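You operate a simulated robot arm through the tools that you are given. There is no shell and no other tool. Be economical: measure what you need, move in short steps, check, and stop when the job is done.

You are at the controls of a simulated two-armed robot. One attempt, no reset.

Task
Dock grey crate twelve with both jars in it and lock it there.
Fine: carry it in both hands; slide the stop home, swing the latch over its rim.

Only the result counts: the job must be done as asked and must still hold three seconds after the hand-in. Knocking over, shifting, dropping, spilling or breaking anything else fails it.

Robot
Two 7-joint arms with two-finger parallel grippers on one trunk, on a base that drives. Base frame: it is fixed to the floor where the robot stands at the start and does not move with it; the origin is under the middle of the robot, x ahead of it, y to its left, z up. Readings come in mm, rad, newtons and seconds.
The left shoulder is at the start at [60, 143, 926], the right one opposite. Places, roughly: box [600, 300, 900]; dock [600, -500, 900]; stop of the dock [600, -700, 900]; latch of the dock [800, -600, 1100]. Payload 1.57 kg a hand.
The TCP of each hand is the grasp point between the finger pads, 30 mm short of the fingertips. In the tool frame z runs along the fingers and y along their closing line. The gripper opens to 110 mm. The fingers are 24 mm wide and 12 mm thick; the gripper's body (48 by 112 mm) begins 78 mm behind the TCP.
Orientation is told as [roll, pitch, yaw] about the base's x, y, z axes, in that order, counted from this pose: with the fingers straight down and closing along the base's y, the tool's x points along the base's -x, its y along +y and its z along -z.

Tools
- The arms move only by the tool step_arm. It takes "left_commands", "right_commands" or both (then of equal length, played together; a hand with none holds still); each is a list of rows, each an object of numbers (a shift or turn left out is 0, a gripper value left out holds the last): "tx", "ty", "tz": the shift along the tool's x, y, z in units of 150 mm (1.0 is 150 mm); "ax", "ay", "az": the turn, a rotation vector about the tool's x, y, z in units of 120 degrees (1.0 is 120 degrees); "hand": the finger opening in mm, from 0 to 110. In form: [{"tx": .., "ty": .., "tz": .., "ax": .., "ay": .., "az": .., "hand": ..}, ...]. A call has 1 to 12 rows; each row is the pose to reach, as a shift and turn from the pose commanded when the call began, along the tool's axes at that moment. A call with a number of a shift or a turn outside -1 to 1 is refused whole. Each row takes 0.2 s and may step no farther than 50 mm and 0.15 rad from the row before; otherwise, or with a gripper value out of range, the whole call is refused. Where a pose cannot be reached the arm comes as near as it can. A force on the tool above 80 N (or 10 N above the force at the start of the call, whichever is more), or a blocked arm, ends the call early, and 0.2 s more pass. Each finger travels about 45 mm/s and halts on what it meets, pressing with about 25 N; the grip force reading is that of the motor and also rises with nothing between the fingers. The clock runs only during rows and for 0.2 s after the last one: add rows that repeat a pose to give the fingers time. It gives the time, the measured TCP pose, the force on the tool (base axes), the opening and the grip force at its end, in the units of the frame above (readings bear some noise), and new pictures: "views" is both (left out), scene, wrist or none (wrist: the cameras of the hands that moved).
- Cameras (640 x 400 px; columns grow to the right, rows downward): "scene" is now at [53.5, -22, 1550.9]; the picture's right is [-0.26, -0.97, 0.00], its down [-0.59, 0.16, -0.79] and it looks along [0.76, -0.21, -0.61] (base axes); focal length 251 px, centre (320, 200). "left" rides on the left gripper at [70, -16, -141] in its tool frame; the picture's right is [0.23, 0.97, 0.00], its down [-0.85, 0.20, -0.48] and it looks along [-0.47, 0.11, 0.88] (tool axes); focal length 222 px, centre (320, 200). "right" rides on the right gripper at [70, 16, -141] in its tool frame; the picture's right is [-0.23, 0.97, 0.00], its down [-0.86, -0.20, -0.48] and it looks along [-0.47, -0.11, 0.88] (tool axes); focal length 222 px, centre (320, 200).
- lift_body(by): slides the trunk up (or, below 0, down) by that many mm; the arms and the scene camera ride with it, the base frame stays. It gives what a move gives, with no picture.
- roll_base(legs): drives the robot by 1 to 6 legs, each [ahead, left, turn to the left] in mm, mm and rad, along the robot's own axes; the way and the turn of a leg run together, so that a leg with both is an arc; at most 1500 mm and 3.142 rad a leg. The arms and the cameras ride along, it lands a little off, and it stops where it bumps. It gives what a move gives, and a new picture of the scene camera.
- turn_head(pan, tilt): turns the head with the scene camera to pan (to the left, within 1.501 rad either way) and tilt (down, from -0.506 to 1.204), counted from straight ahead of the robot. It gives what a move gives, and a new picture of the scene camera.
- pixel_to_xyz(camera, pixels): for up to 12 pixels [column, row] of the newest picture of that camera ("zoom" is the newest enlarged one), the place [x, y, z] in the base frame of the surface seen there, good to about 3 mm. The clock stands still meanwhile.
- close_up(camera, box): a new picture of the part [left, top, right, bottom] of that camera's present view, enlarged. The clock stands still meanwhile.
- hand_in(): hands the job in; it is judged then, once.

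Work in short steps. Measure before you move; look again where a grasp or a placing could have gone wrong, and mend it. You have 80 turns and 260 pictures in all, those below and enlarged ones among them. Open the grippers and draw the arms clear of the work before you hand the job in, unless the task says otherwise; then end with one line.

The tools are called after ">>>" by a JSON object that holds its "method" and its "body". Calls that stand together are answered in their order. step_arm: Moves the arms, as the interface text tells. Its arguments: {"type":"object","properties":{"left_commands":{"type":"array","items":{"type":"object","properties":{"tx":{"type":"number"},"ty":{"type":"number"},"tz":{"type":"number"},"ax":{"type":"number"},"ay":{"type":"number"},"az":{"type":"number"},"hand":{"type":"number"}}}},"right_commands":{"type":"array","items":{"type":"object","properties":{"tx":{"type":"number"},"ty":{"type":"number"},"tz":{"type":"number"},"ax":{"type":"number"},"ay":{"type":"number"},"az":{"type":"number"},"hand":{"type":"number"}}}},"views":{"type":"string","enum":["both","scene","wrist","none"]}},"required":[]} The other tools are called the same way: lift_body (by) slides the trunk up or down; roll_base (legs) drives the base; turn_head (pan, tilt) turns the head that bears the scene camera; pixel_to_xyz (camera, pixels) gives the place of the surface under pixels of a picture; close_up (camera, box) takes an enlarged picture of a part of a camera's view; hand_in () hands the job in.

At the start:

```text
clock: 0.0
left_position: [458.6, -54.9, 999.2]
left_tcp_rot: [0.0, 0.0, 0.0]
left_ft_force: [0.5, -0.6, -0.1]
left_width: 109.9
left_grip_force: 0.2
right_position: [421.5, -391.0, 999.0]
right_tcp_rot: [0.001, 0.001, 0.0]
right_ft_force: [0.7, 0.0, 1.5]
right_width: 110.2
right_grip_force: 0.1
trunk travel left (down, up): [-525.0, 65.0]
robot x, y, heading: [2.2, -0.8, 0.001]
head pan, tilt: [-0.265, 0.656]
```

scene: 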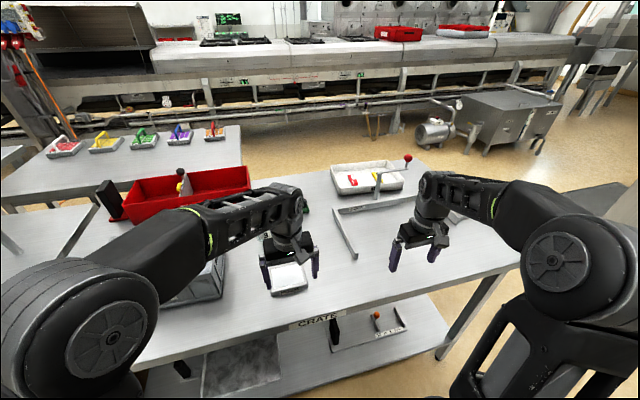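
right: 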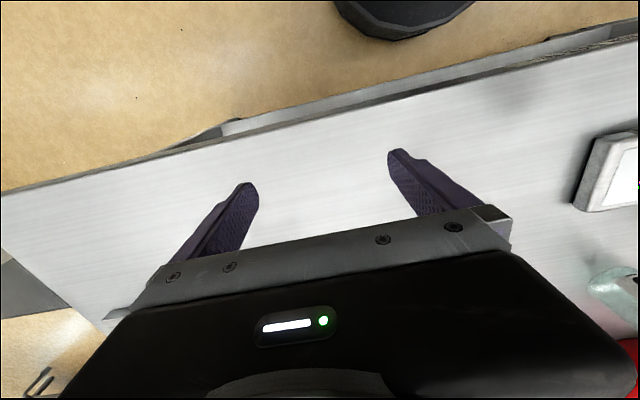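
left: 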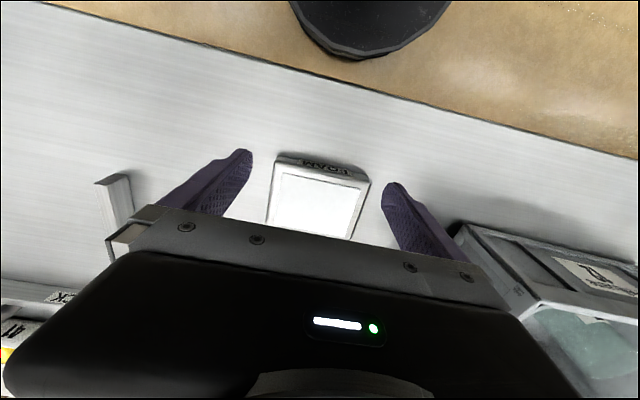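

The scene shows a table with a grey crate at left (200,280), a dock at around (370,200), and other items. I look closer at several parts.

>>> {"method": "close_up", "body": {"camera": "scene", "box": [300, 140, 480, 260]}}

>>> {"method": "close_up", "body": {"camera": "scene", "box": [90, 150, 330, 310]}}

>>> {"method": "close_up", "body": {"camera": "scene", "box": [140, 290, 440, 400]}}

>>> {"method": "pixel_to_xyz", "body": {"camera": "scene", "pixels": [[407, 159], [380, 176], [349, 232], [345, 255], [352, 182], [180, 186], [215, 285], [290, 278], [370, 318], [240, 375], [340, 285], [405, 205]]}}

```text
3.33 times, centred on (390, 200) of scene
```

zoom: 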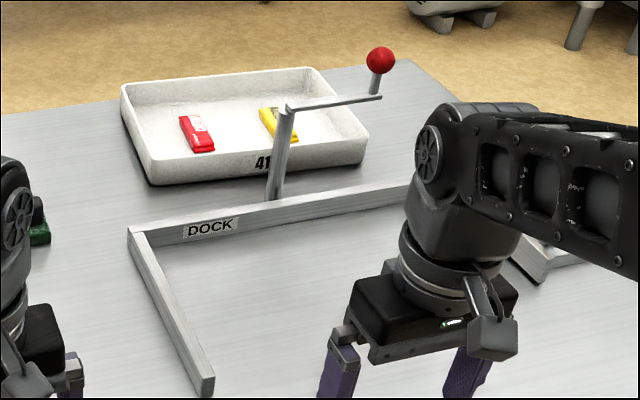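

```text
2.50 times, centred on (210, 230) of scene
```

zoom: 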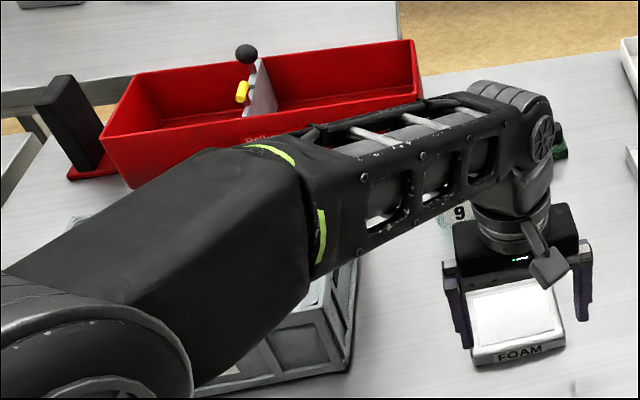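

```text
2.13 times, centred on (290, 345) of scene
```

zoom: 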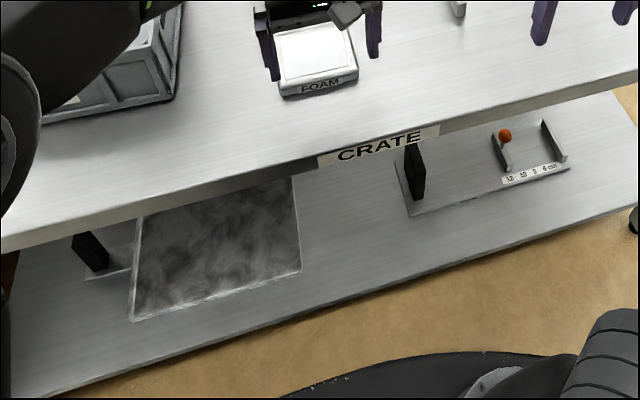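

```text
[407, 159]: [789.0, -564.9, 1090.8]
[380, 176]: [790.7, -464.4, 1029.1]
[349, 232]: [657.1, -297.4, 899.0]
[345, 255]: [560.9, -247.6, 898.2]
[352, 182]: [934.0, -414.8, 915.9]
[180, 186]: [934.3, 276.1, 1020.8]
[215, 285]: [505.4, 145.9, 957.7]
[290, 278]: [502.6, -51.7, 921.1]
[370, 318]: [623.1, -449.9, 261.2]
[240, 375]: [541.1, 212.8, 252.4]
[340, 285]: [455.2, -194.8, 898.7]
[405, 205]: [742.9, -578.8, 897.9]
```

Arms block the view; I pan the head to see the left area and the right area.

>>> {"method": "turn_head", "body": {"pan": 0.5, "tilt": 0.75}}

>>> {"method": "close_up", "body": {"camera": "left", "box": [430, 200, 640, 400]}}

>>> {"method": "turn_head", "body": {"pan": -0.8, "tilt": 0.7}}

```text
clock: 1.1
left_position: [457.4, -56.5, 1000.0]
left_tcp_rot: [0.001, 0.001, 0.001]
left_ft_force: [0.5, 0.1, 0.0]
left_width: 109.9
left_grip_force: 0.1
right_position: [421.9, -391.9, 999.9]
right_tcp_rot: [0.0, 0.001, -0.001]
right_ft_force: [0.2, 0.5, -0.7]
right_width: 109.9
right_grip_force: 0.0
trunk travel left (down, up): [-525.0, 65.0]
robot x, y, heading: [0.9, -1.2, -0.001]
head pan, tilt: [0.499, 0.75]
```

scene: 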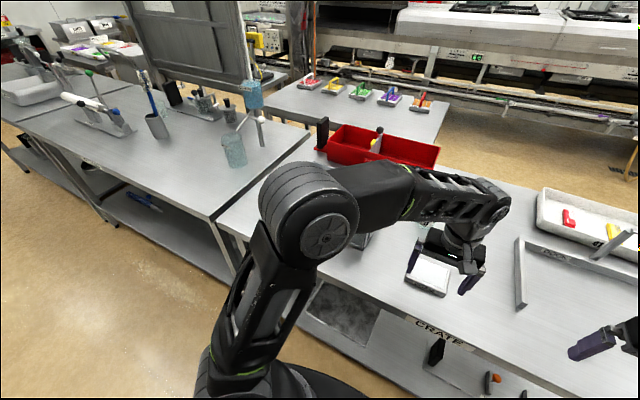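

```text
2.00 times, centred on (535, 300) of left
```

zoom: 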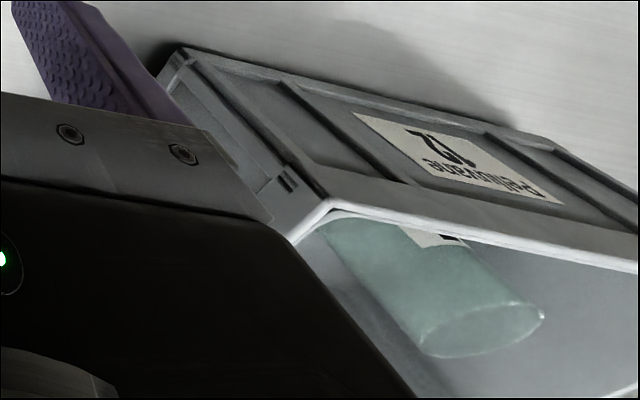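

```text
clock: 2.6
left_position: [457.8, -55.3, 1000.6]
left_tcp_rot: [0.001, -0.001, 0.001]
left_ft_force: [0.0, 0.1, -0.3]
left_width: 109.8
left_grip_force: 0.1
right_position: [420.3, -390.5, 999.9]
right_tcp_rot: [-0.001, 0.0, 0.001]
right_ft_force: [-0.8, -0.2, 0.5]
right_width: 110.1
right_grip_force: 0.1
trunk travel left (down, up): [-525.0, 65.0]
robot x, y, heading: [-2.0, 0.3, -0.005]
head pan, tilt: [-0.799, 0.7]
```

scene: 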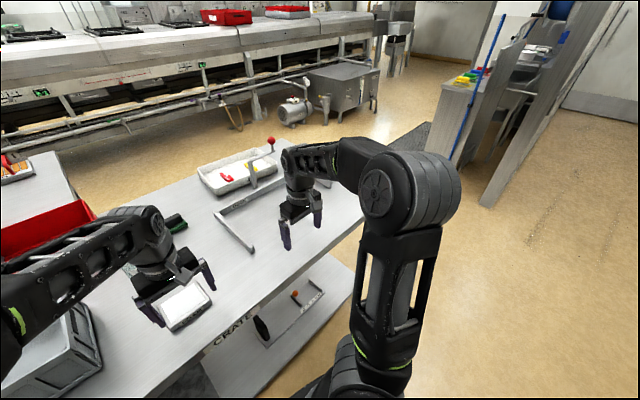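

Crate 12 (left cam ~ (540,300)) holds at least one jar; the rest is hidden by the arms. I raise both hands and then back away to get an open view.

>>> {"method": "step_arm", "body": {"left_commands": [{"tz": -0.33}, {"tz": -0.66}, {"tz": -1.0}], "right_commands": [{"tz": -0.33}, {"tz": -0.66}, {"tz": -1.0}], "views": "none"}}

>>> {"method": "turn_head", "body": {"pan": -0.1, "tilt": 0.6}}

>>> {"method": "roll_base", "body": {"legs": [[-350, 0, 0]]}}

```text
refused: row 3 steps farther than a row can; nothing moved
```

```text
clock: 3.6
left_position: [457.8, -56.3, 999.2]
left_tcp_rot: [-0.002, 0.001, -0.001]
left_ft_force: [-0.3, -0.3, 0.7]
left_width: 110.1
left_grip_force: 0.0
right_position: [421.0, -390.8, 999.4]
right_tcp_rot: [0.0, 0.001, 0.001]
right_ft_force: [0.2, -0.2, -0.1]
right_width: 109.9
right_grip_force: 0.0
trunk travel left (down, up): [-525.0, 65.0]
robot x, y, heading: [-2.9, -0.8, 0.004]
head pan, tilt: [-0.099, 0.6]
```

scene: 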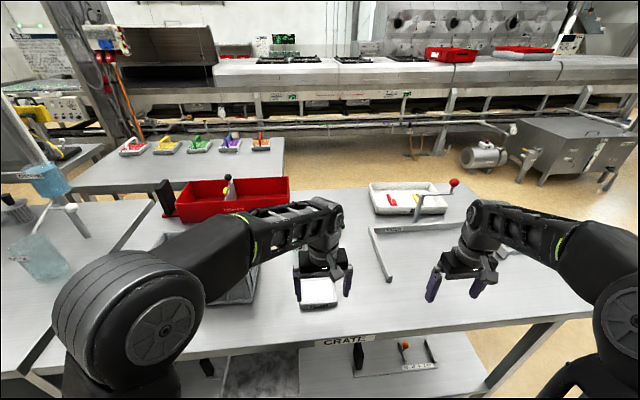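

```text
clock: 5.9
left_position: [106.3, -56.3, 1000.0]
left_tcp_rot: [-0.001, -0.002, 0.0]
left_ft_force: [-0.5, 0.1, 0.7]
left_width: 110.0
left_grip_force: 0.1
right_position: [69.1, -391.5, 1000.1]
right_tcp_rot: [0.0, 0.001, -0.003]
right_ft_force: [-0.6, -1.4, -0.4]
right_width: 110.1
right_grip_force: 0.0
trunk travel left (down, up): [-525.0, 65.0]
robot x, y, heading: [-350.9, -0.1, -0.001]
head pan, tilt: [-0.099, 0.6]
```

scene: 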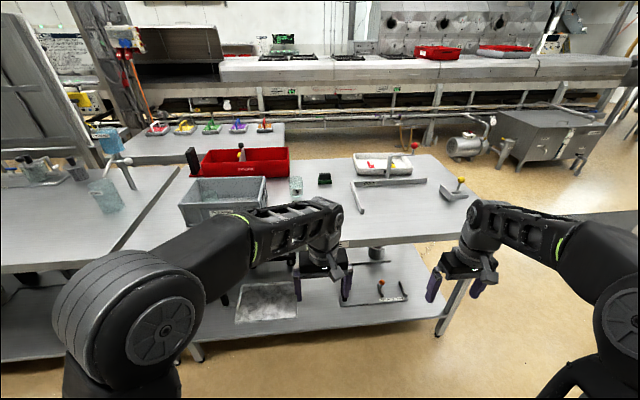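

Now the table is visible: crate at (222,195), a jar at (295,185), dock at (385,185), the stop with yellow knob at (455,188). I zoom in.

>>> {"method": "close_up", "body": {"camera": "scene", "box": [170, 140, 330, 240]}}

>>> {"method": "close_up", "body": {"camera": "scene", "box": [320, 135, 480, 235]}}

>>> {"method": "pixel_to_xyz", "body": {"camera": "scene", "pixels": [[460, 179], [445, 185], [448, 195], [464, 195], [425, 183], [356, 213], [350, 182], [390, 170], [416, 145], [295, 178], [299, 192], [325, 178]]}}

>>> {"method": "pixel_to_xyz", "body": {"camera": "scene", "pixels": [[194, 179], [265, 176], [266, 201], [180, 203], [187, 222], [225, 205], [200, 190], [240, 185], [240, 145], [190, 155], [222, 198], [250, 198]]}}

```text
4.00 times, centred on (250, 190) of scene
```

zoom: 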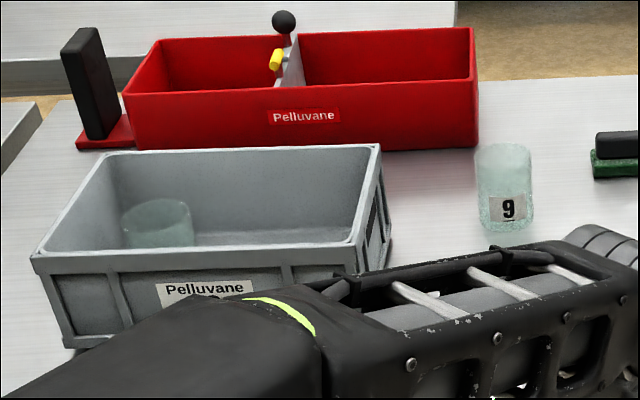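

```text
4.00 times, centred on (400, 185) of scene
```

zoom: 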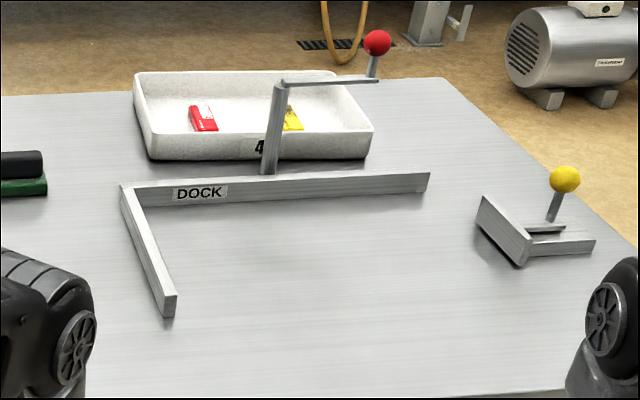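

```text
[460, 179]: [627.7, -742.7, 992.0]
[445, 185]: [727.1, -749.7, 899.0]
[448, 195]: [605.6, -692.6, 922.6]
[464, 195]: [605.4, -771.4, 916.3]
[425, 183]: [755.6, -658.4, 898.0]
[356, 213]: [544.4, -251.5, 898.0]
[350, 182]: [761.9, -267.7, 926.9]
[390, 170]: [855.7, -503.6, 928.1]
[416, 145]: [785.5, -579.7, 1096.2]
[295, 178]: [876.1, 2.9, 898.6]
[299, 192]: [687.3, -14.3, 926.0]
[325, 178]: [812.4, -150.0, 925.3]
```

```text
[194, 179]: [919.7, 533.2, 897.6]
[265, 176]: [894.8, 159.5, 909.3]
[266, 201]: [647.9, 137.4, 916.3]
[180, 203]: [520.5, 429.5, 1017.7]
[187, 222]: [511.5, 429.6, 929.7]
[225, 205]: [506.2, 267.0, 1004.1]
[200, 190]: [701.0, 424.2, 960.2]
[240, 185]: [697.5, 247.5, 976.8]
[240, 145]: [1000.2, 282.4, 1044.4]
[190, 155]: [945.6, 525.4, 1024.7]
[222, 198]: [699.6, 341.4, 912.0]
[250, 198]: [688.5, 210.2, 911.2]
```

I measure dock details on the newest zoom, then tilt the head down to see the base front versus the table edge.

>>> {"method": "pixel_to_xyz", "body": {"camera": "zoom", "pixels": [[125, 187], [170, 300], [140, 215], [428, 176], [300, 186], [270, 172], [285, 85], [370, 80], [376, 45], [483, 200], [523, 262], [525, 240]]}}

>>> {"method": "pixel_to_xyz", "body": {"camera": "zoom", "pixels": [[590, 240], [530, 228], [562, 222], [565, 180], [500, 240], [160, 270], [160, 318], [400, 375], [250, 210], [300, 195], [395, 190], [330, 240]]}}

>>> {"method": "turn_head", "body": {"pan": 0.0, "tilt": 1.2}}

```text
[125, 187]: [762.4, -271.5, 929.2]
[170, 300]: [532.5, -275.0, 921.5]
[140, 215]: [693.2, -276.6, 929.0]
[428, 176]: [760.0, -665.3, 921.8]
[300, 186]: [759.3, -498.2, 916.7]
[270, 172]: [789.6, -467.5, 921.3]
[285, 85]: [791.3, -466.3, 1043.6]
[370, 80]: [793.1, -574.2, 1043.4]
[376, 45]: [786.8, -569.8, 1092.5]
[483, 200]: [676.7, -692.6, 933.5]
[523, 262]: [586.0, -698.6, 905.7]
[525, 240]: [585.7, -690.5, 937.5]
```

```text
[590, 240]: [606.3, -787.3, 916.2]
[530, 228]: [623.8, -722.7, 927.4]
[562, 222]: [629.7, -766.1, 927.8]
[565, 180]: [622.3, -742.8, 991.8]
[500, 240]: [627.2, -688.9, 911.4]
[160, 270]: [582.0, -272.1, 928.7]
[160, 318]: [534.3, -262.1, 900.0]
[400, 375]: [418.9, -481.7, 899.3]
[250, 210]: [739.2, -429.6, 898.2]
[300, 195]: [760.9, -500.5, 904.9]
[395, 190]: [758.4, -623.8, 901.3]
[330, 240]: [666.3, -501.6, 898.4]
```

```text
clock: 6.9
left_position: [107.4, -56.8, 999.5]
left_tcp_rot: [0.0, 0.001, -0.001]
left_ft_force: [0.4, 1.6, -0.2]
left_width: 110.1
left_grip_force: 0.1
right_position: [69.1, -391.2, 999.5]
right_tcp_rot: [-0.001, 0.001, -0.005]
right_ft_force: [-0.5, -0.2, -0.3]
right_width: 109.7
right_grip_force: 0.1
trunk travel left (down, up): [-525.0, 65.0]
robot x, y, heading: [-352.9, 0.3, -0.0]
head pan, tilt: [0.0, 1.201]
```

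scene: 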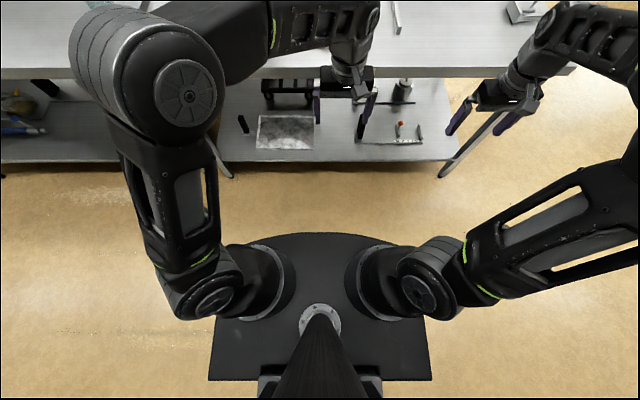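

>>> {"method": "pixel_to_xyz", "body": {"camera": "scene", "pixels": [[320, 233], [400, 245], [215, 330], [330, 163], [400, 162], [280, 75], [450, 72], [320, 300], [345, 235]]}}

```text
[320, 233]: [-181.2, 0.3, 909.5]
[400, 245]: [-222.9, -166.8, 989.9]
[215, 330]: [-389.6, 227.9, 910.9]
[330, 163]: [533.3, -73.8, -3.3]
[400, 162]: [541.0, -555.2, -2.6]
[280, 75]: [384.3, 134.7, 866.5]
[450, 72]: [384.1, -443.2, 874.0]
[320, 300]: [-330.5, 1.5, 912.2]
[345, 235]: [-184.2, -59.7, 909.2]
```

Table edge is at x≈385, robot plate front is ~170 ahead of its axis. I raise the hands and trunk and look at the crate and jar again.

>>> {"method": "step_arm", "body": {"left_commands": [{"tz": -0.3}, {"tz": -0.6}], "right_commands": [{"tz": -0.3}, {"tz": -0.6}], "views": "none"}}

>>> {"method": "lift_body", "body": {"by": 60}}

>>> {"method": "roll_base", "body": {"legs": [[150, -300, 0]]}}

>>> {"method": "turn_head", "body": {"pan": 0.5, "tilt": 0.6}}

>>> {"method": "close_up", "body": {"camera": "scene", "box": [170, 100, 410, 250]}}

```text
clock: 7.5
left_position: [106.1, -57.2, 1090.1]
left_tcp_rot: [0.001, -0.001, -0.001]
left_ft_force: [0.1, -0.1, 0.6]
left_width: 110.0
left_grip_force: 0.1
right_position: [67.7, -391.5, 1089.9]
right_tcp_rot: [0.001, 0.0, -0.005]
right_ft_force: [-0.4, -0.3, -0.5]
right_width: 110.0
right_grip_force: 0.0
trunk travel left (down, up): [-525.0, 65.0]
robot x, y, heading: [-351.1, -1.9, 0.001]
head pan, tilt: [0.0, 1.201]
```

```text
clock: 8.5
left_position: [106.9, -57.4, 1149.4]
left_tcp_rot: [0.0, 0.0, -0.002]
left_ft_force: [-0.6, 0.1, -0.1]
left_width: 109.9
left_grip_force: 0.1
right_position: [69.2, -391.9, 1148.9]
right_tcp_rot: [0.002, 0.0, -0.002]
right_ft_force: [-0.9, 0.0, -0.2]
right_width: 110.0
right_grip_force: 0.1
trunk travel left (down, up): [-585.0, 5.0]
robot x, y, heading: [-350.8, -0.9, -0.003]
head pan, tilt: [0.0, 1.201]
```

```text
clock: 10.7
left_position: [256.9, -357.7, 1149.9]
left_tcp_rot: [-0.002, 0.001, -0.002]
left_ft_force: [-1.1, -0.1, -0.3]
left_width: 110.1
left_grip_force: 0.0
right_position: [219.6, -691.9, 1149.0]
right_tcp_rot: [0.001, 0.0, -0.001]
right_ft_force: [0.8, 0.0, -0.4]
right_width: 110.2
right_grip_force: 0.1
trunk travel left (down, up): [-585.0, 5.0]
robot x, y, heading: [-203.4, -301.0, -0.0]
head pan, tilt: [0.0, 1.201]
```

scene: 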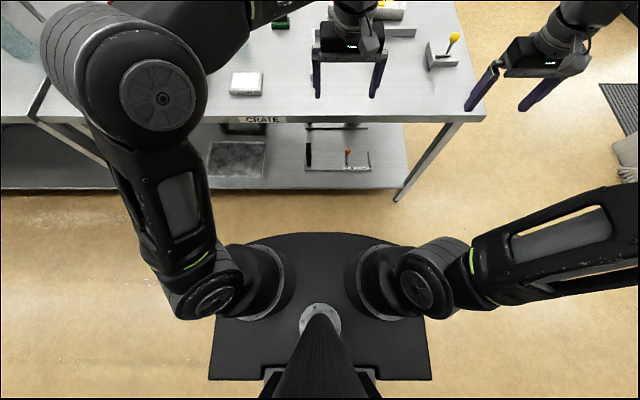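

```text
clock: 11.7
left_position: [256.1, -357.1, 1148.9]
left_tcp_rot: [0.001, -0.001, -0.002]
left_ft_force: [0.7, 0.4, 0.0]
left_width: 109.7
left_grip_force: 0.0
right_position: [218.2, -691.2, 1149.1]
right_tcp_rot: [-0.003, 0.003, -0.002]
right_ft_force: [-0.3, -0.7, -0.3]
right_width: 109.9
right_grip_force: 0.0
trunk travel left (down, up): [-585.0, 5.0]
robot x, y, heading: [-205.5, -301.0, -0.004]
head pan, tilt: [0.499, 0.6]
```

scene: 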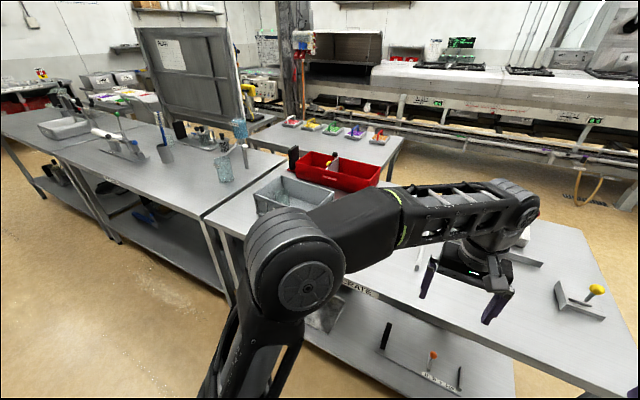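

```text
2.67 times, centred on (290, 175) of scene
```

zoom: 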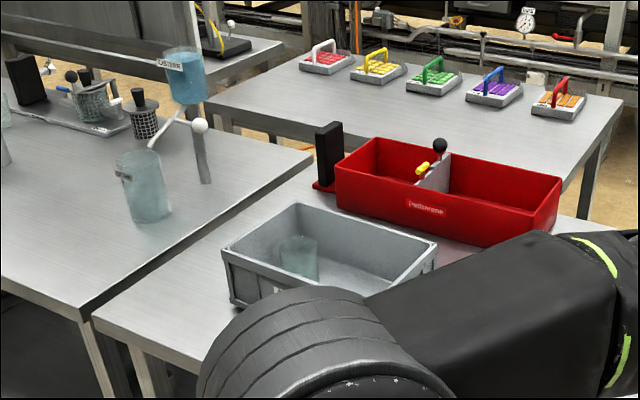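

Crate rim corners in the zoom: back-left (297,205), back-right (434,244), front-left (224,249); jar in crate at (300,255). I measure these.

>>> {"method": "pixel_to_xyz", "body": {"camera": "zoom", "pixels": [[297, 206], [301, 210], [434, 244], [224, 250], [232, 250], [300, 240], [300, 278], [300, 256], [235, 305], [365, 225], [350, 270]]}}

>>> {"method": "roll_base", "body": {"legs": [[200, 50, 0]]}}

```text
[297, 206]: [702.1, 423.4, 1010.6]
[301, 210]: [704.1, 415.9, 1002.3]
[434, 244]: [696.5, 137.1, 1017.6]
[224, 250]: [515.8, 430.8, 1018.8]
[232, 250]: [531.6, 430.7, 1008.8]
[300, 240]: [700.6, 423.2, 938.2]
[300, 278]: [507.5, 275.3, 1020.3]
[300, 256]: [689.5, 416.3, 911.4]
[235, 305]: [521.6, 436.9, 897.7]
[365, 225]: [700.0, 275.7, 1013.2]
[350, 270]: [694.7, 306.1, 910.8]
```

```text
clock: 13.3
left_position: [457.2, -307.5, 1149.6]
left_tcp_rot: [-0.001, 0.0, -0.004]
left_ft_force: [0.0, 0.2, 0.3]
left_width: 110.3
left_grip_force: 0.0
right_position: [419.7, -641.7, 1147.3]
right_tcp_rot: [-0.002, 0.002, -0.005]
right_ft_force: [1.5, -0.8, -0.1]
right_width: 109.9
right_grip_force: 0.0
trunk travel left (down, up): [-585.0, 5.0]
robot x, y, heading: [0.3, -247.9, -0.005]
head pan, tilt: [0.499, 0.6]
```

scene: 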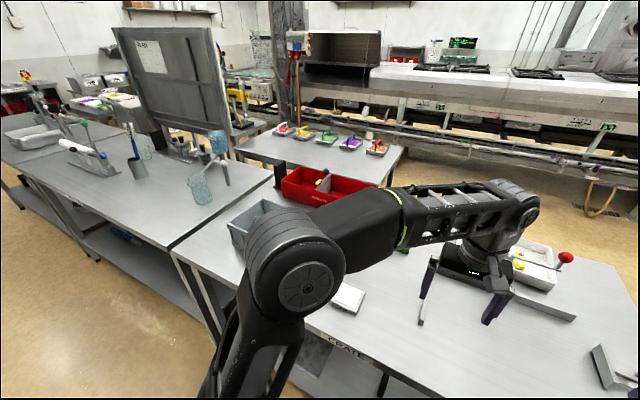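

Depth reads through the glass; using the label at (687,-14,926), I estimate jar 9's centre at ≈(719,-9), diameter ≈67. I drive nearer, hand left over it.

>>> {"method": "roll_base", "body": {"legs": [[120, 110, 0.005]]}}

>>> {"method": "turn_head", "body": {"pan": 0.0, "tilt": 1.2}}

```text
clock: 14.8
left_position: [578.8, -193.3, 1149.2]
left_tcp_rot: [-0.002, 0.001, 0.004]
left_ft_force: [-0.2, -0.2, -0.3]
left_width: 110.1
left_grip_force: 0.1
right_position: [541.7, -528.3, 1149.5]
right_tcp_rot: [-0.001, 0.001, 0.004]
right_ft_force: [-0.5, 0.6, -0.2]
right_width: 110.0
right_grip_force: 0.0
trunk travel left (down, up): [-585.0, 5.0]
robot x, y, heading: [119.1, -140.5, 0.002]
head pan, tilt: [0.499, 0.6]
```

scene: 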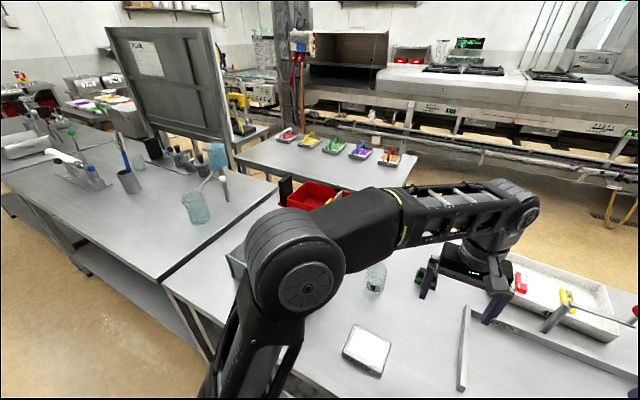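

```text
clock: 15.8
left_position: [576.6, -194.8, 1149.7]
left_tcp_rot: [-0.001, 0.0, 0.004]
left_ft_force: [0.2, 0.1, -0.4]
left_width: 110.0
left_grip_force: 0.0
right_position: [540.7, -529.0, 1148.5]
right_tcp_rot: [-0.002, 0.002, 0.004]
right_ft_force: [-0.1, -0.5, -0.9]
right_width: 109.9
right_grip_force: 0.2
trunk travel left (down, up): [-585.0, 5.0]
robot x, y, heading: [119.4, -141.4, 0.003]
head pan, tilt: [0.0, 1.201]
```

scene: 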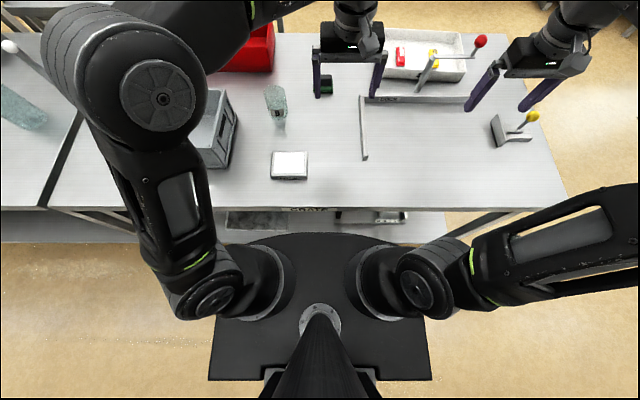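

Jar 9 is visible at (276,100). I zoom there.

>>> {"method": "close_up", "body": {"camera": "scene", "box": [236, 75, 316, 125]}}

```text
8.00 times, centred on (276, 100) of scene
```

zoom: 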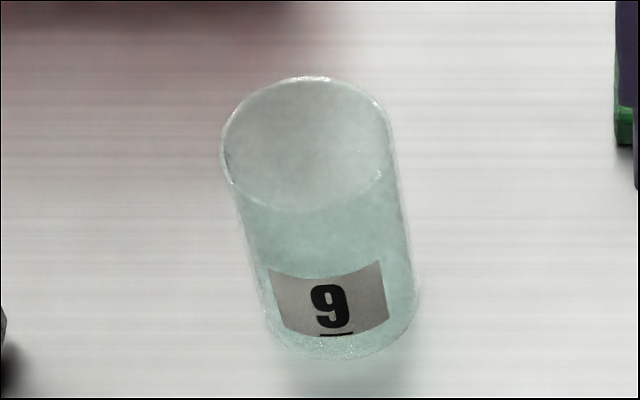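

>>> {"method": "pixel_to_xyz", "body": {"camera": "zoom", "pixels": [[325, 362], [330, 310], [275, 305], [382, 295], [258, 320], [425, 300], [345, 300], [210, 140], [400, 90], [310, 60], [335, 330], [305, 140]]}}

```text
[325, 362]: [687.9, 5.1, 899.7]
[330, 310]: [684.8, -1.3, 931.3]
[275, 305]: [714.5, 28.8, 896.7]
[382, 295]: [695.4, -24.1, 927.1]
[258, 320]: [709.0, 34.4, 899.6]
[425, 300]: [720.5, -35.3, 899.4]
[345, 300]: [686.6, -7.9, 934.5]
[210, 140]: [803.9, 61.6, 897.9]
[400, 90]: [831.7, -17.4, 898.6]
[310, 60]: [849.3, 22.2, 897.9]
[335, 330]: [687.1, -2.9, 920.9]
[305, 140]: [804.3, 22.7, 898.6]
```

Jar 9: centre ≈(719,-1), radius ≈34, top z≈993. I drive on ~90 mm toward the table for reach.

>>> {"method": "roll_base", "body": {"legs": [[90, -20, -0.003]]}}

```text
clock: 16.5
left_position: [576.8, -194.6, 1150.1]
left_tcp_rot: [0.001, -0.001, 0.003]
left_ft_force: [-0.5, 0.2, -0.3]
left_width: 109.9
left_grip_force: 0.1
right_position: [540.5, -528.4, 1148.7]
right_tcp_rot: [0.001, 0.001, 0.003]
right_ft_force: [-0.4, -0.4, 0.6]
right_width: 110.1
right_grip_force: 0.1
trunk travel left (down, up): [-585.0, 5.0]
robot x, y, heading: [116.6, -141.1, 0.003]
head pan, tilt: [0.0, 1.201]
stopped in leg 1: the robot was blocked; the commanded pose is now the measured one
```

scene: 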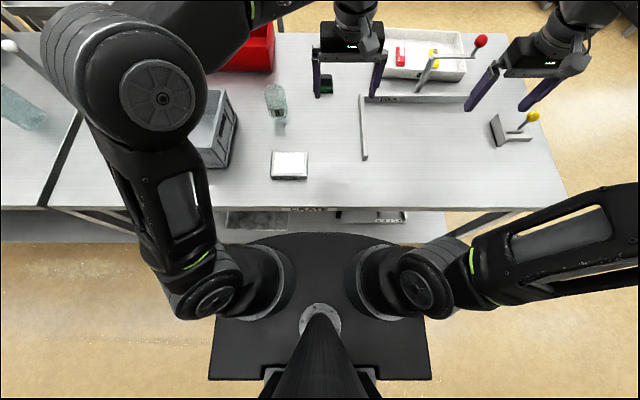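

Base is blocked at x≈117, so that is the nearest. I test how far the left hand reaches toward the jar, high above it.

>>> {"method": "step_arm", "body": {"left_commands": [{"ty": 0.32}, {"ty": 0.64}, {"ty": 0.96}, {"ty": 1.0, "tx": -0.3}, {"ty": 1.0, "tx": -0.6}], "views": "none"}}

>>> {"method": "step_arm", "body": {"left_commands": [{"ty": 0.27}, {"ty": 0.27, "tx": -0.3}, {"ty": 0.27, "tx": -0.34}]}}

```text
clock: 17.7
left_position: [652.6, -50.4, 1152.5]
left_tcp_rot: [-0.004, -0.011, -0.004]
left_ft_force: [-0.3, -3.0, -0.1]
left_width: 110.0
left_grip_force: 0.1
left hand out of reach, approached as far as the arm can: row 5
right_position: [539.7, -531.5, 1149.0]
right_tcp_rot: [0.001, -0.002, 0.003]
right_ft_force: [0.2, 0.3, -0.3]
right_width: 110.3
right_grip_force: 0.0
trunk travel left (down, up): [-585.0, 5.0]
robot x, y, heading: [118.1, -143.1, 0.005]
head pan, tilt: [0.0, 1.201]
```

```text
clock: 18.5
left_position: [654.3, -2.6, 1150.4]
left_tcp_rot: [0.0, -0.001, 0.003]
left_ft_force: [0.1, -0.9, 0.7]
left_width: 109.8
left_grip_force: 0.1
left hand out of reach, approached as far as the arm can: row 2, 3
right_position: [541.2, -528.7, 1149.0]
right_tcp_rot: [0.0, 0.0, 0.003]
right_ft_force: [-0.2, -0.1, 0.5]
right_width: 110.3
right_grip_force: 0.0
trunk travel left (down, up): [-585.0, 5.0]
robot x, y, heading: [122.4, -141.5, 0.001]
head pan, tilt: [0.0, 1.201]
```

scene: 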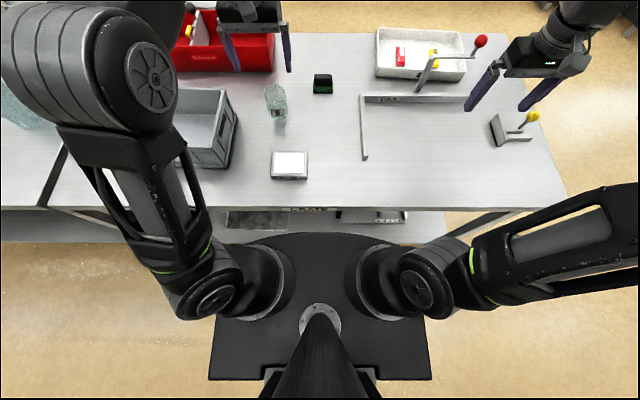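
left: 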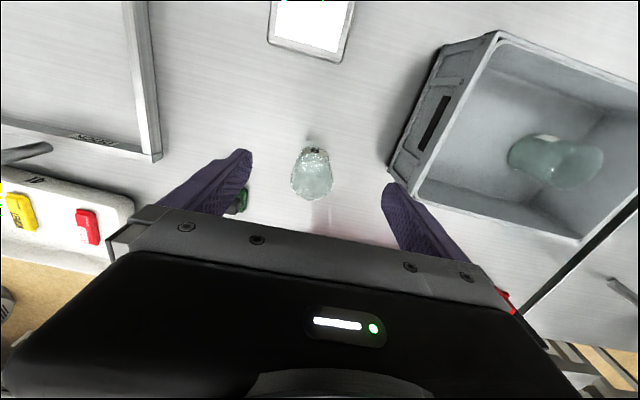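

Reach will be larger lower down. The jar (312,175 in left cam) sits ahead between the fingers' lane; I back off and descend beside it, then check.

>>> {"method": "step_arm", "body": {"left_commands": [{"tx": 0.3}, {"tx": 0.4, "tz": 0.2}, {"tx": 0.4, "tz": 0.5}, {"tx": 0.4, "tz": 0.8}, {"tx": 0.4, "tz": 1.0}]}}

```text
clock: 19.7
left_position: [595.9, -4.5, 1000.8]
left_tcp_rot: [-0.001, -0.003, 0.006]
left_ft_force: [0.3, -0.2, -0.5]
left_width: 109.9
left_grip_force: 0.1
right_position: [541.2, -529.3, 1148.3]
right_tcp_rot: [0.001, -0.001, 0.004]
right_ft_force: [0.2, 0.6, 0.1]
right_width: 110.0
right_grip_force: 0.2
trunk travel left (down, up): [-585.0, 5.0]
robot x, y, heading: [118.6, -140.9, 0.002]
head pan, tilt: [0.0, 1.201]
```

scene: 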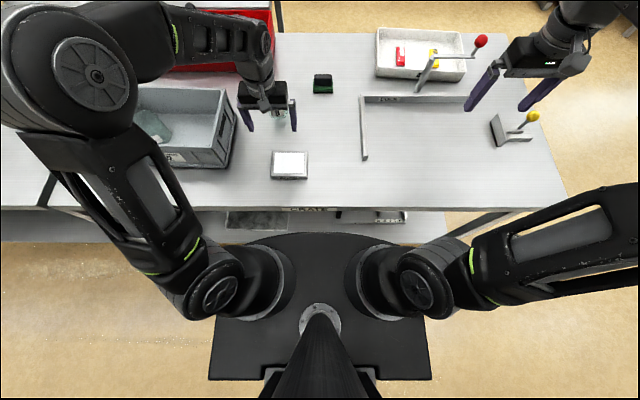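
left: 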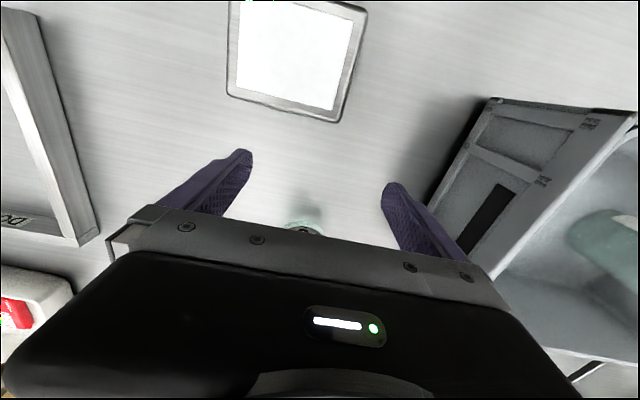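

Lined up in y (jar at -1, hand at -4). I descend to z≈950 and advance to straddle the jar, short of centre first.

>>> {"method": "step_arm", "body": {"left_commands": [{"tz": 0.3}, {"tz": 0.34, "tx": -0.1, "ty": 0.02}, {"tz": 0.34, "tx": -0.3, "ty": 0.02}, {"tz": 0.34, "tx": -0.5, "ty": 0.02}, {"tz": 0.34, "tx": -0.7, "ty": 0.02}, {"tz": 0.34, "tx": -0.8, "ty": 0.02}]}}

>>> {"method": "close_up", "body": {"camera": "scene", "box": [226, 65, 306, 115]}}

```text
clock: 21.1
left_position: [715.0, -0.6, 950.8]
left_tcp_rot: [-0.001, 0.0, 0.006]
left_ft_force: [0.0, 0.0, 0.1]
left_width: 110.1
left_grip_force: 0.1
right_position: [540.9, -528.0, 1149.0]
right_tcp_rot: [0.0, 0.001, 0.005]
right_ft_force: [-0.1, -0.7, -0.7]
right_width: 110.3
right_grip_force: 0.1
trunk travel left (down, up): [-585.0, 5.0]
robot x, y, heading: [117.4, -141.2, 0.007]
head pan, tilt: [0.0, 1.201]
```

scene: 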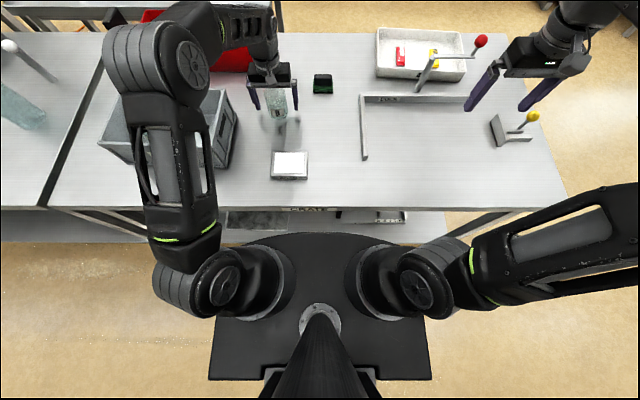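
left: 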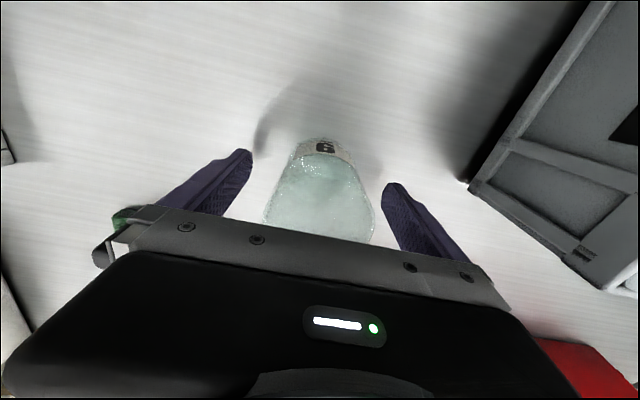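

```text
8.00 times, centred on (266, 90) of scene
```

zoom: 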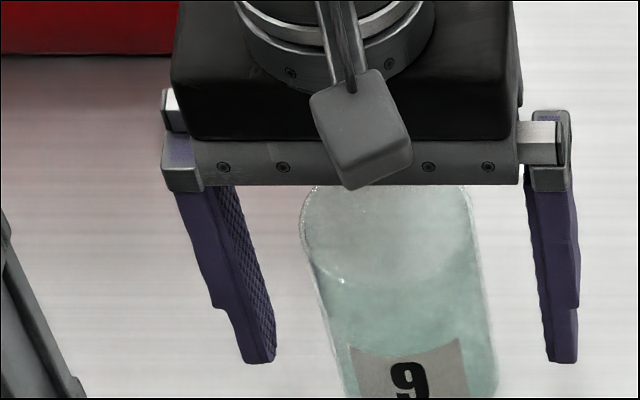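

The jar sits between the fingers, centred at about the TCP pixel (320,193). I close the grip.

>>> {"method": "step_arm", "body": {"left_commands": [{"hand": 80}, {"hand": 60}, {"hand": 60}, {"hand": 55}, {"hand": 55}], "views": "wrist"}}

```text
clock: 22.3
left_position: [714.9, 0.1, 950.4]
left_tcp_rot: [0.0, 0.001, 0.003]
left_ft_force: [-1.1, 0.6, 0.0]
left_width: 64.4
left_grip_force: 25.0
right_position: [541.4, -530.2, 1149.4]
right_tcp_rot: [0.0, -0.001, 0.003]
right_ft_force: [0.1, 0.5, 0.6]
right_width: 110.2
right_grip_force: 0.0
trunk travel left (down, up): [-585.0, 5.0]
robot x, y, heading: [120.0, -139.5, 0.005]
head pan, tilt: [0.0, 1.201]
```

left: 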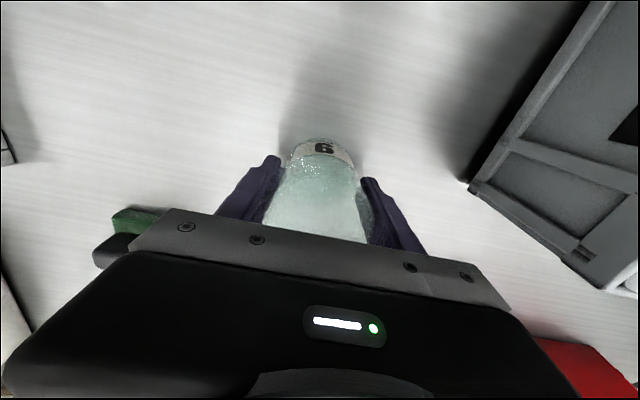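

Gripped (64 mm, 25 N). I lift, drawing back to stay in reach.

>>> {"method": "step_arm", "body": {"left_commands": [{"tz": -0.1}, {"tz": -0.3, "tx": 0.1}, {"tz": -0.5, "tx": 0.3}, {"tz": -0.7, "tx": 0.5}, {"tz": -0.9, "tx": 0.7}, {"tz": -1.0, "tx": 0.7}]}}

>>> {"method": "turn_head", "body": {"pan": 0.3, "tilt": 0.9}}

```text
clock: 23.7
left_position: [609.9, -0.9, 1100.6]
left_tcp_rot: [0.0, 0.0, 0.006]
left_ft_force: [0.7, 0.2, -0.2]
left_width: 64.7
left_grip_force: 24.5
right_position: [542.0, -528.4, 1149.5]
right_tcp_rot: [0.0, 0.002, 0.005]
right_ft_force: [0.6, 0.3, 0.4]
right_width: 110.0
right_grip_force: 0.0
trunk travel left (down, up): [-585.0, 5.0]
robot x, y, heading: [119.5, -137.7, 0.006]
head pan, tilt: [0.0, 1.201]
```

scene: 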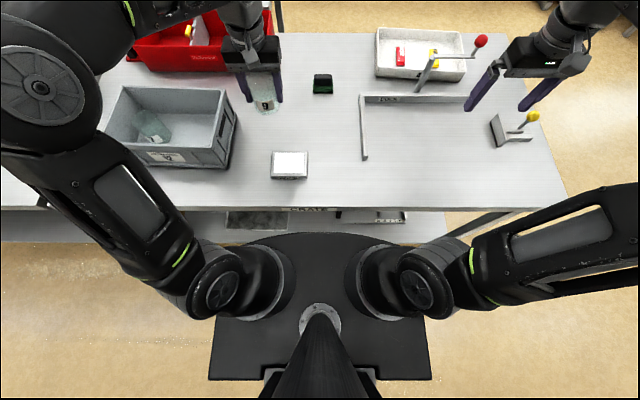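
left: 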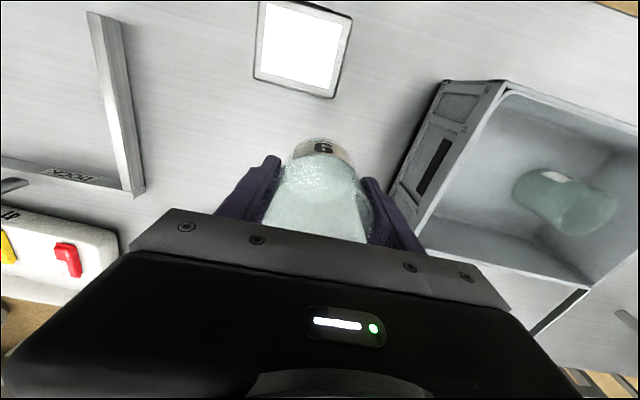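

```text
clock: 24.5
left_position: [610.3, -0.1, 1101.6]
left_tcp_rot: [0.0, 0.0, 0.004]
left_ft_force: [-0.2, -0.6, -0.4]
left_width: 64.5
left_grip_force: 25.0
right_position: [540.6, -529.6, 1148.2]
right_tcp_rot: [0.001, 0.001, 0.003]
right_ft_force: [0.5, -0.1, 0.3]
right_width: 110.3
right_grip_force: 0.1
trunk travel left (down, up): [-585.0, 5.0]
robot x, y, heading: [117.1, -135.2, 0.002]
head pan, tilt: [0.3, 0.901]
```

scene: 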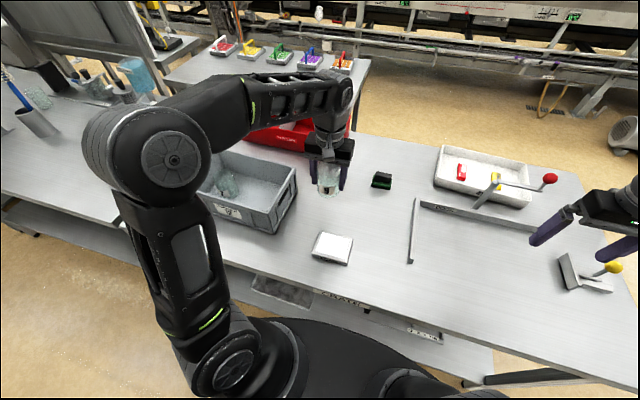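

Jar 9 is held well above rim height (jar bottom ≈1048). I drive the base left ~216 mm so that the hand is over the crate's right half.

>>> {"method": "roll_base", "body": {"legs": [[-25, 0, 0], [0, 213, 0]]}}

>>> {"method": "turn_head", "body": {"pan": 0.3, "tilt": 1.1}}

>>> {"method": "step_arm", "body": {"left_commands": [{}], "views": "wrist"}}

```text
clock: 26.6
left_position: [583.4, 213.7, 1099.9]
left_tcp_rot: [-0.003, 0.001, 0.006]
left_ft_force: [-0.3, -0.2, -0.4]
left_width: 64.6
left_grip_force: 24.8
right_position: [514.8, -315.3, 1148.5]
right_tcp_rot: [0.0, 0.0, 0.004]
right_ft_force: [-0.1, 0.5, -0.1]
right_width: 110.0
right_grip_force: 0.1
trunk travel left (down, up): [-585.0, 5.0]
robot x, y, heading: [91.4, 74.9, 0.009]
head pan, tilt: [0.3, 0.901]
```

scene: 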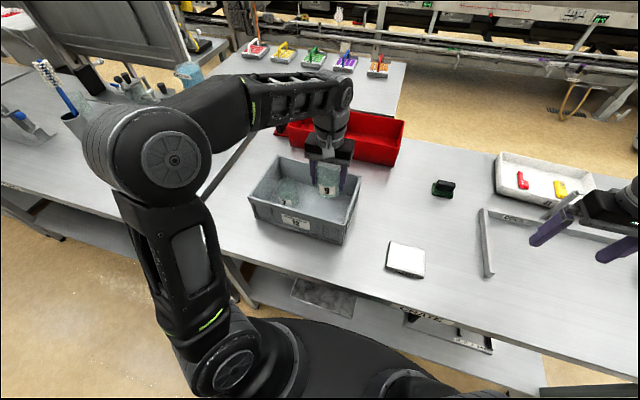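

```text
clock: 27.3
left_position: [584.7, 211.7, 1100.9]
left_tcp_rot: [0.0, 0.0, 0.005]
left_ft_force: [0.4, 0.3, -0.6]
left_width: 64.4
left_grip_force: 25.0
right_position: [515.4, -316.2, 1147.4]
right_tcp_rot: [0.001, 0.0, 0.005]
right_ft_force: [-0.1, -0.4, -0.6]
right_width: 110.0
right_grip_force: 0.1
trunk travel left (down, up): [-585.0, 5.0]
robot x, y, heading: [94.0, 71.6, 0.009]
head pan, tilt: [0.3, 1.1]
```

scene: 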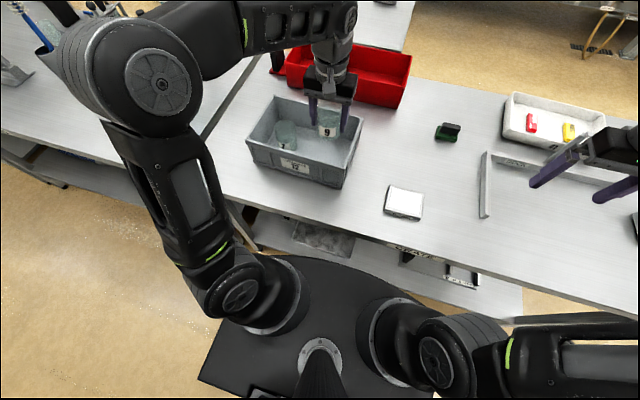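

```text
clock: 27.7
left_position: [583.8, 212.2, 1101.1]
left_tcp_rot: [-0.001, -0.001, 0.004]
left_ft_force: [-0.1, 0.2, -0.9]
left_width: 64.8
left_grip_force: 24.4
right_position: [515.3, -315.5, 1148.3]
right_tcp_rot: [-0.001, -0.002, 0.004]
right_ft_force: [0.2, 0.3, 0.3]
right_width: 110.0
right_grip_force: 0.1
trunk travel left (down, up): [-585.0, 5.0]
robot x, y, heading: [90.1, 72.8, 0.001]
head pan, tilt: [0.3, 1.1]
```

left: 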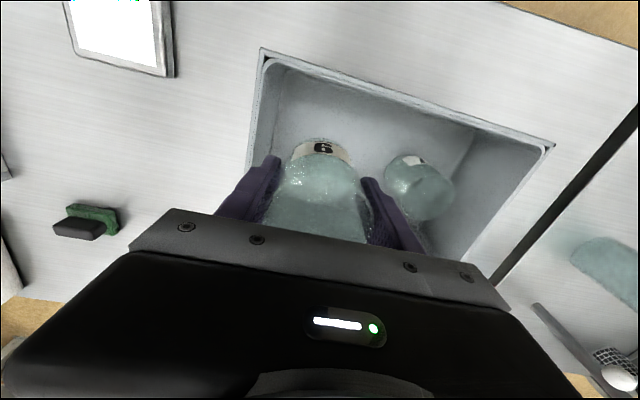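

I check the other jar's label position and crate floor near the landing site, on the left camera.

>>> {"method": "pixel_to_xyz", "body": {"camera": "left", "pixels": [[412, 160], [421, 160], [390, 155], [265, 60], [550, 148], [345, 110], [360, 130], [430, 150], [385, 185]]}}

>>> {"method": "close_up", "body": {"camera": "left", "box": [340, 80, 500, 240]}}

```text
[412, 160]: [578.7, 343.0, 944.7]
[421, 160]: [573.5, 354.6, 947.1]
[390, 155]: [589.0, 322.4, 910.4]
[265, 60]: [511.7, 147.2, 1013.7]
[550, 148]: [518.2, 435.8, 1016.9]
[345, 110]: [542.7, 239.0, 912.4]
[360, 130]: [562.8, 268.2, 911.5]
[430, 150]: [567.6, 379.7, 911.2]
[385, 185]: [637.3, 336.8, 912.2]
```

```text
2.50 times, centred on (420, 160) of left
```

zoom: 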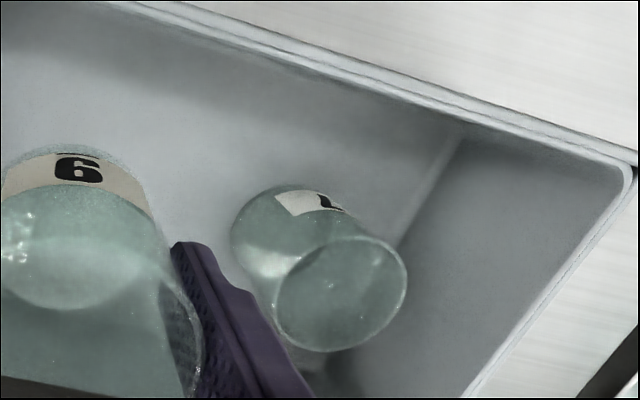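

Other jar stands around (606,350), well clear. I lower jar 9 at (600,212) to just above the floor (TCP 964 touches).

>>> {"method": "step_arm", "body": {"left_commands": [{"tx": -0.11}, {"tx": -0.11, "tz": 0.3}, {"tx": -0.11, "tz": 0.6}, {"tx": -0.11, "tz": 0.8}, {"tx": -0.11, "tz": 0.88}, {"tx": -0.11, "tz": 0.9}], "views": "wrist"}}

```text
clock: 29.1
left_position: [600.1, 213.0, 964.8]
left_tcp_rot: [0.001, 0.0, 0.006]
left_ft_force: [-0.1, -0.1, -0.5]
left_width: 64.7
left_grip_force: 24.8
right_position: [514.8, -316.2, 1148.3]
right_tcp_rot: [-0.001, 0.0, 0.005]
right_ft_force: [-0.2, -0.1, 0.7]
right_width: 110.2
right_grip_force: 0.1
trunk travel left (down, up): [-585.0, 5.0]
robot x, y, heading: [91.8, 73.3, 0.005]
head pan, tilt: [0.3, 1.1]
```

left: 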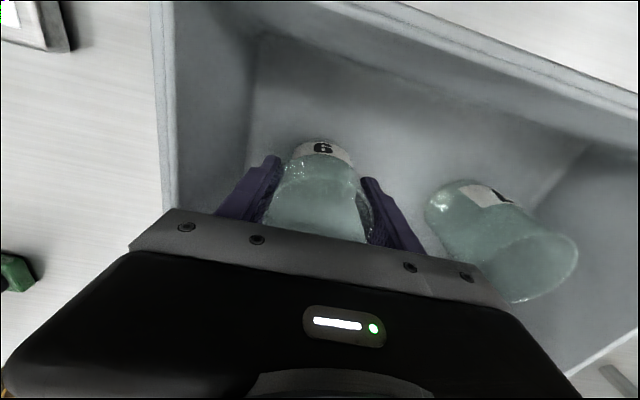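

Just touching the floor; a hair lower, then open to 82 mm and rise.

>>> {"method": "step_arm", "body": {"left_commands": [{"tz": 0.008}, {"tz": 0.008, "hand": 82}, {"tz": 0.008, "hand": 82}, {"tz": 0.008, "hand": 82}], "views": "wrist"}}

>>> {"method": "step_arm", "body": {"left_commands": [{"tz": -0.15}, {"tz": -0.45}, {"tz": -0.75}, {"tz": -1.0}], "views": "both"}}

```text
clock: 30.1
left_position: [601.3, 211.4, 963.4]
left_tcp_rot: [0.0, 0.0, 0.007]
left_ft_force: [1.1, 0.7, -0.7]
left_width: 81.9
left_grip_force: 0.1
right_position: [515.7, -316.1, 1149.7]
right_tcp_rot: [-0.001, -0.001, 0.004]
right_ft_force: [0.1, 0.6, -0.9]
right_width: 110.1
right_grip_force: 0.1
trunk travel left (down, up): [-585.0, 5.0]
robot x, y, heading: [89.8, 69.5, 0.006]
head pan, tilt: [0.3, 1.1]
```

left: 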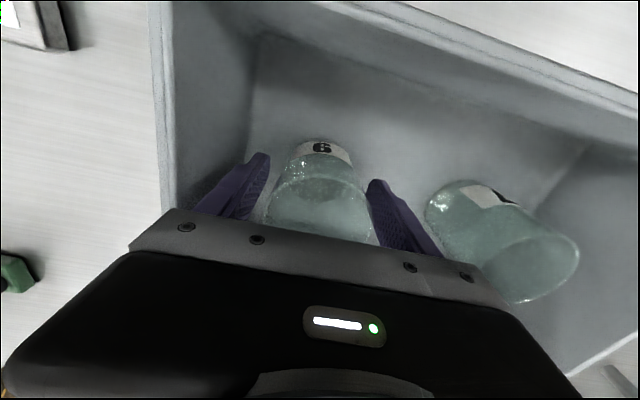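

```text
clock: 31.1
left_position: [600.5, 212.4, 1113.8]
left_tcp_rot: [-0.001, 0.0, 0.005]
left_ft_force: [0.6, 0.3, 0.0]
left_width: 81.9
left_grip_force: 0.1
right_position: [515.5, -316.4, 1149.6]
right_tcp_rot: [-0.001, 0.001, 0.005]
right_ft_force: [0.6, -0.3, -0.6]
right_width: 110.0
right_grip_force: 0.1
trunk travel left (down, up): [-585.0, 5.0]
robot x, y, heading: [93.9, 75.8, 0.005]
head pan, tilt: [0.3, 1.1]
```

scene: 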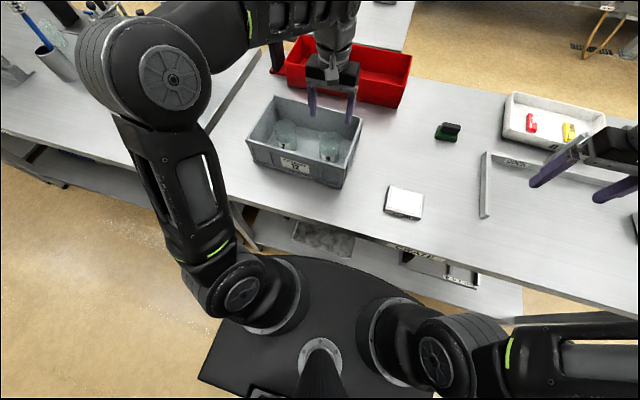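
left: 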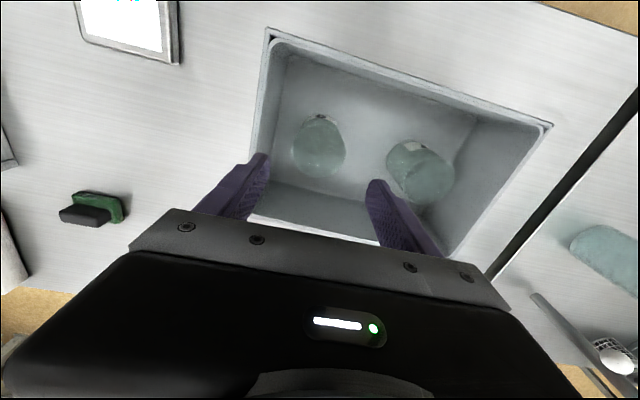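

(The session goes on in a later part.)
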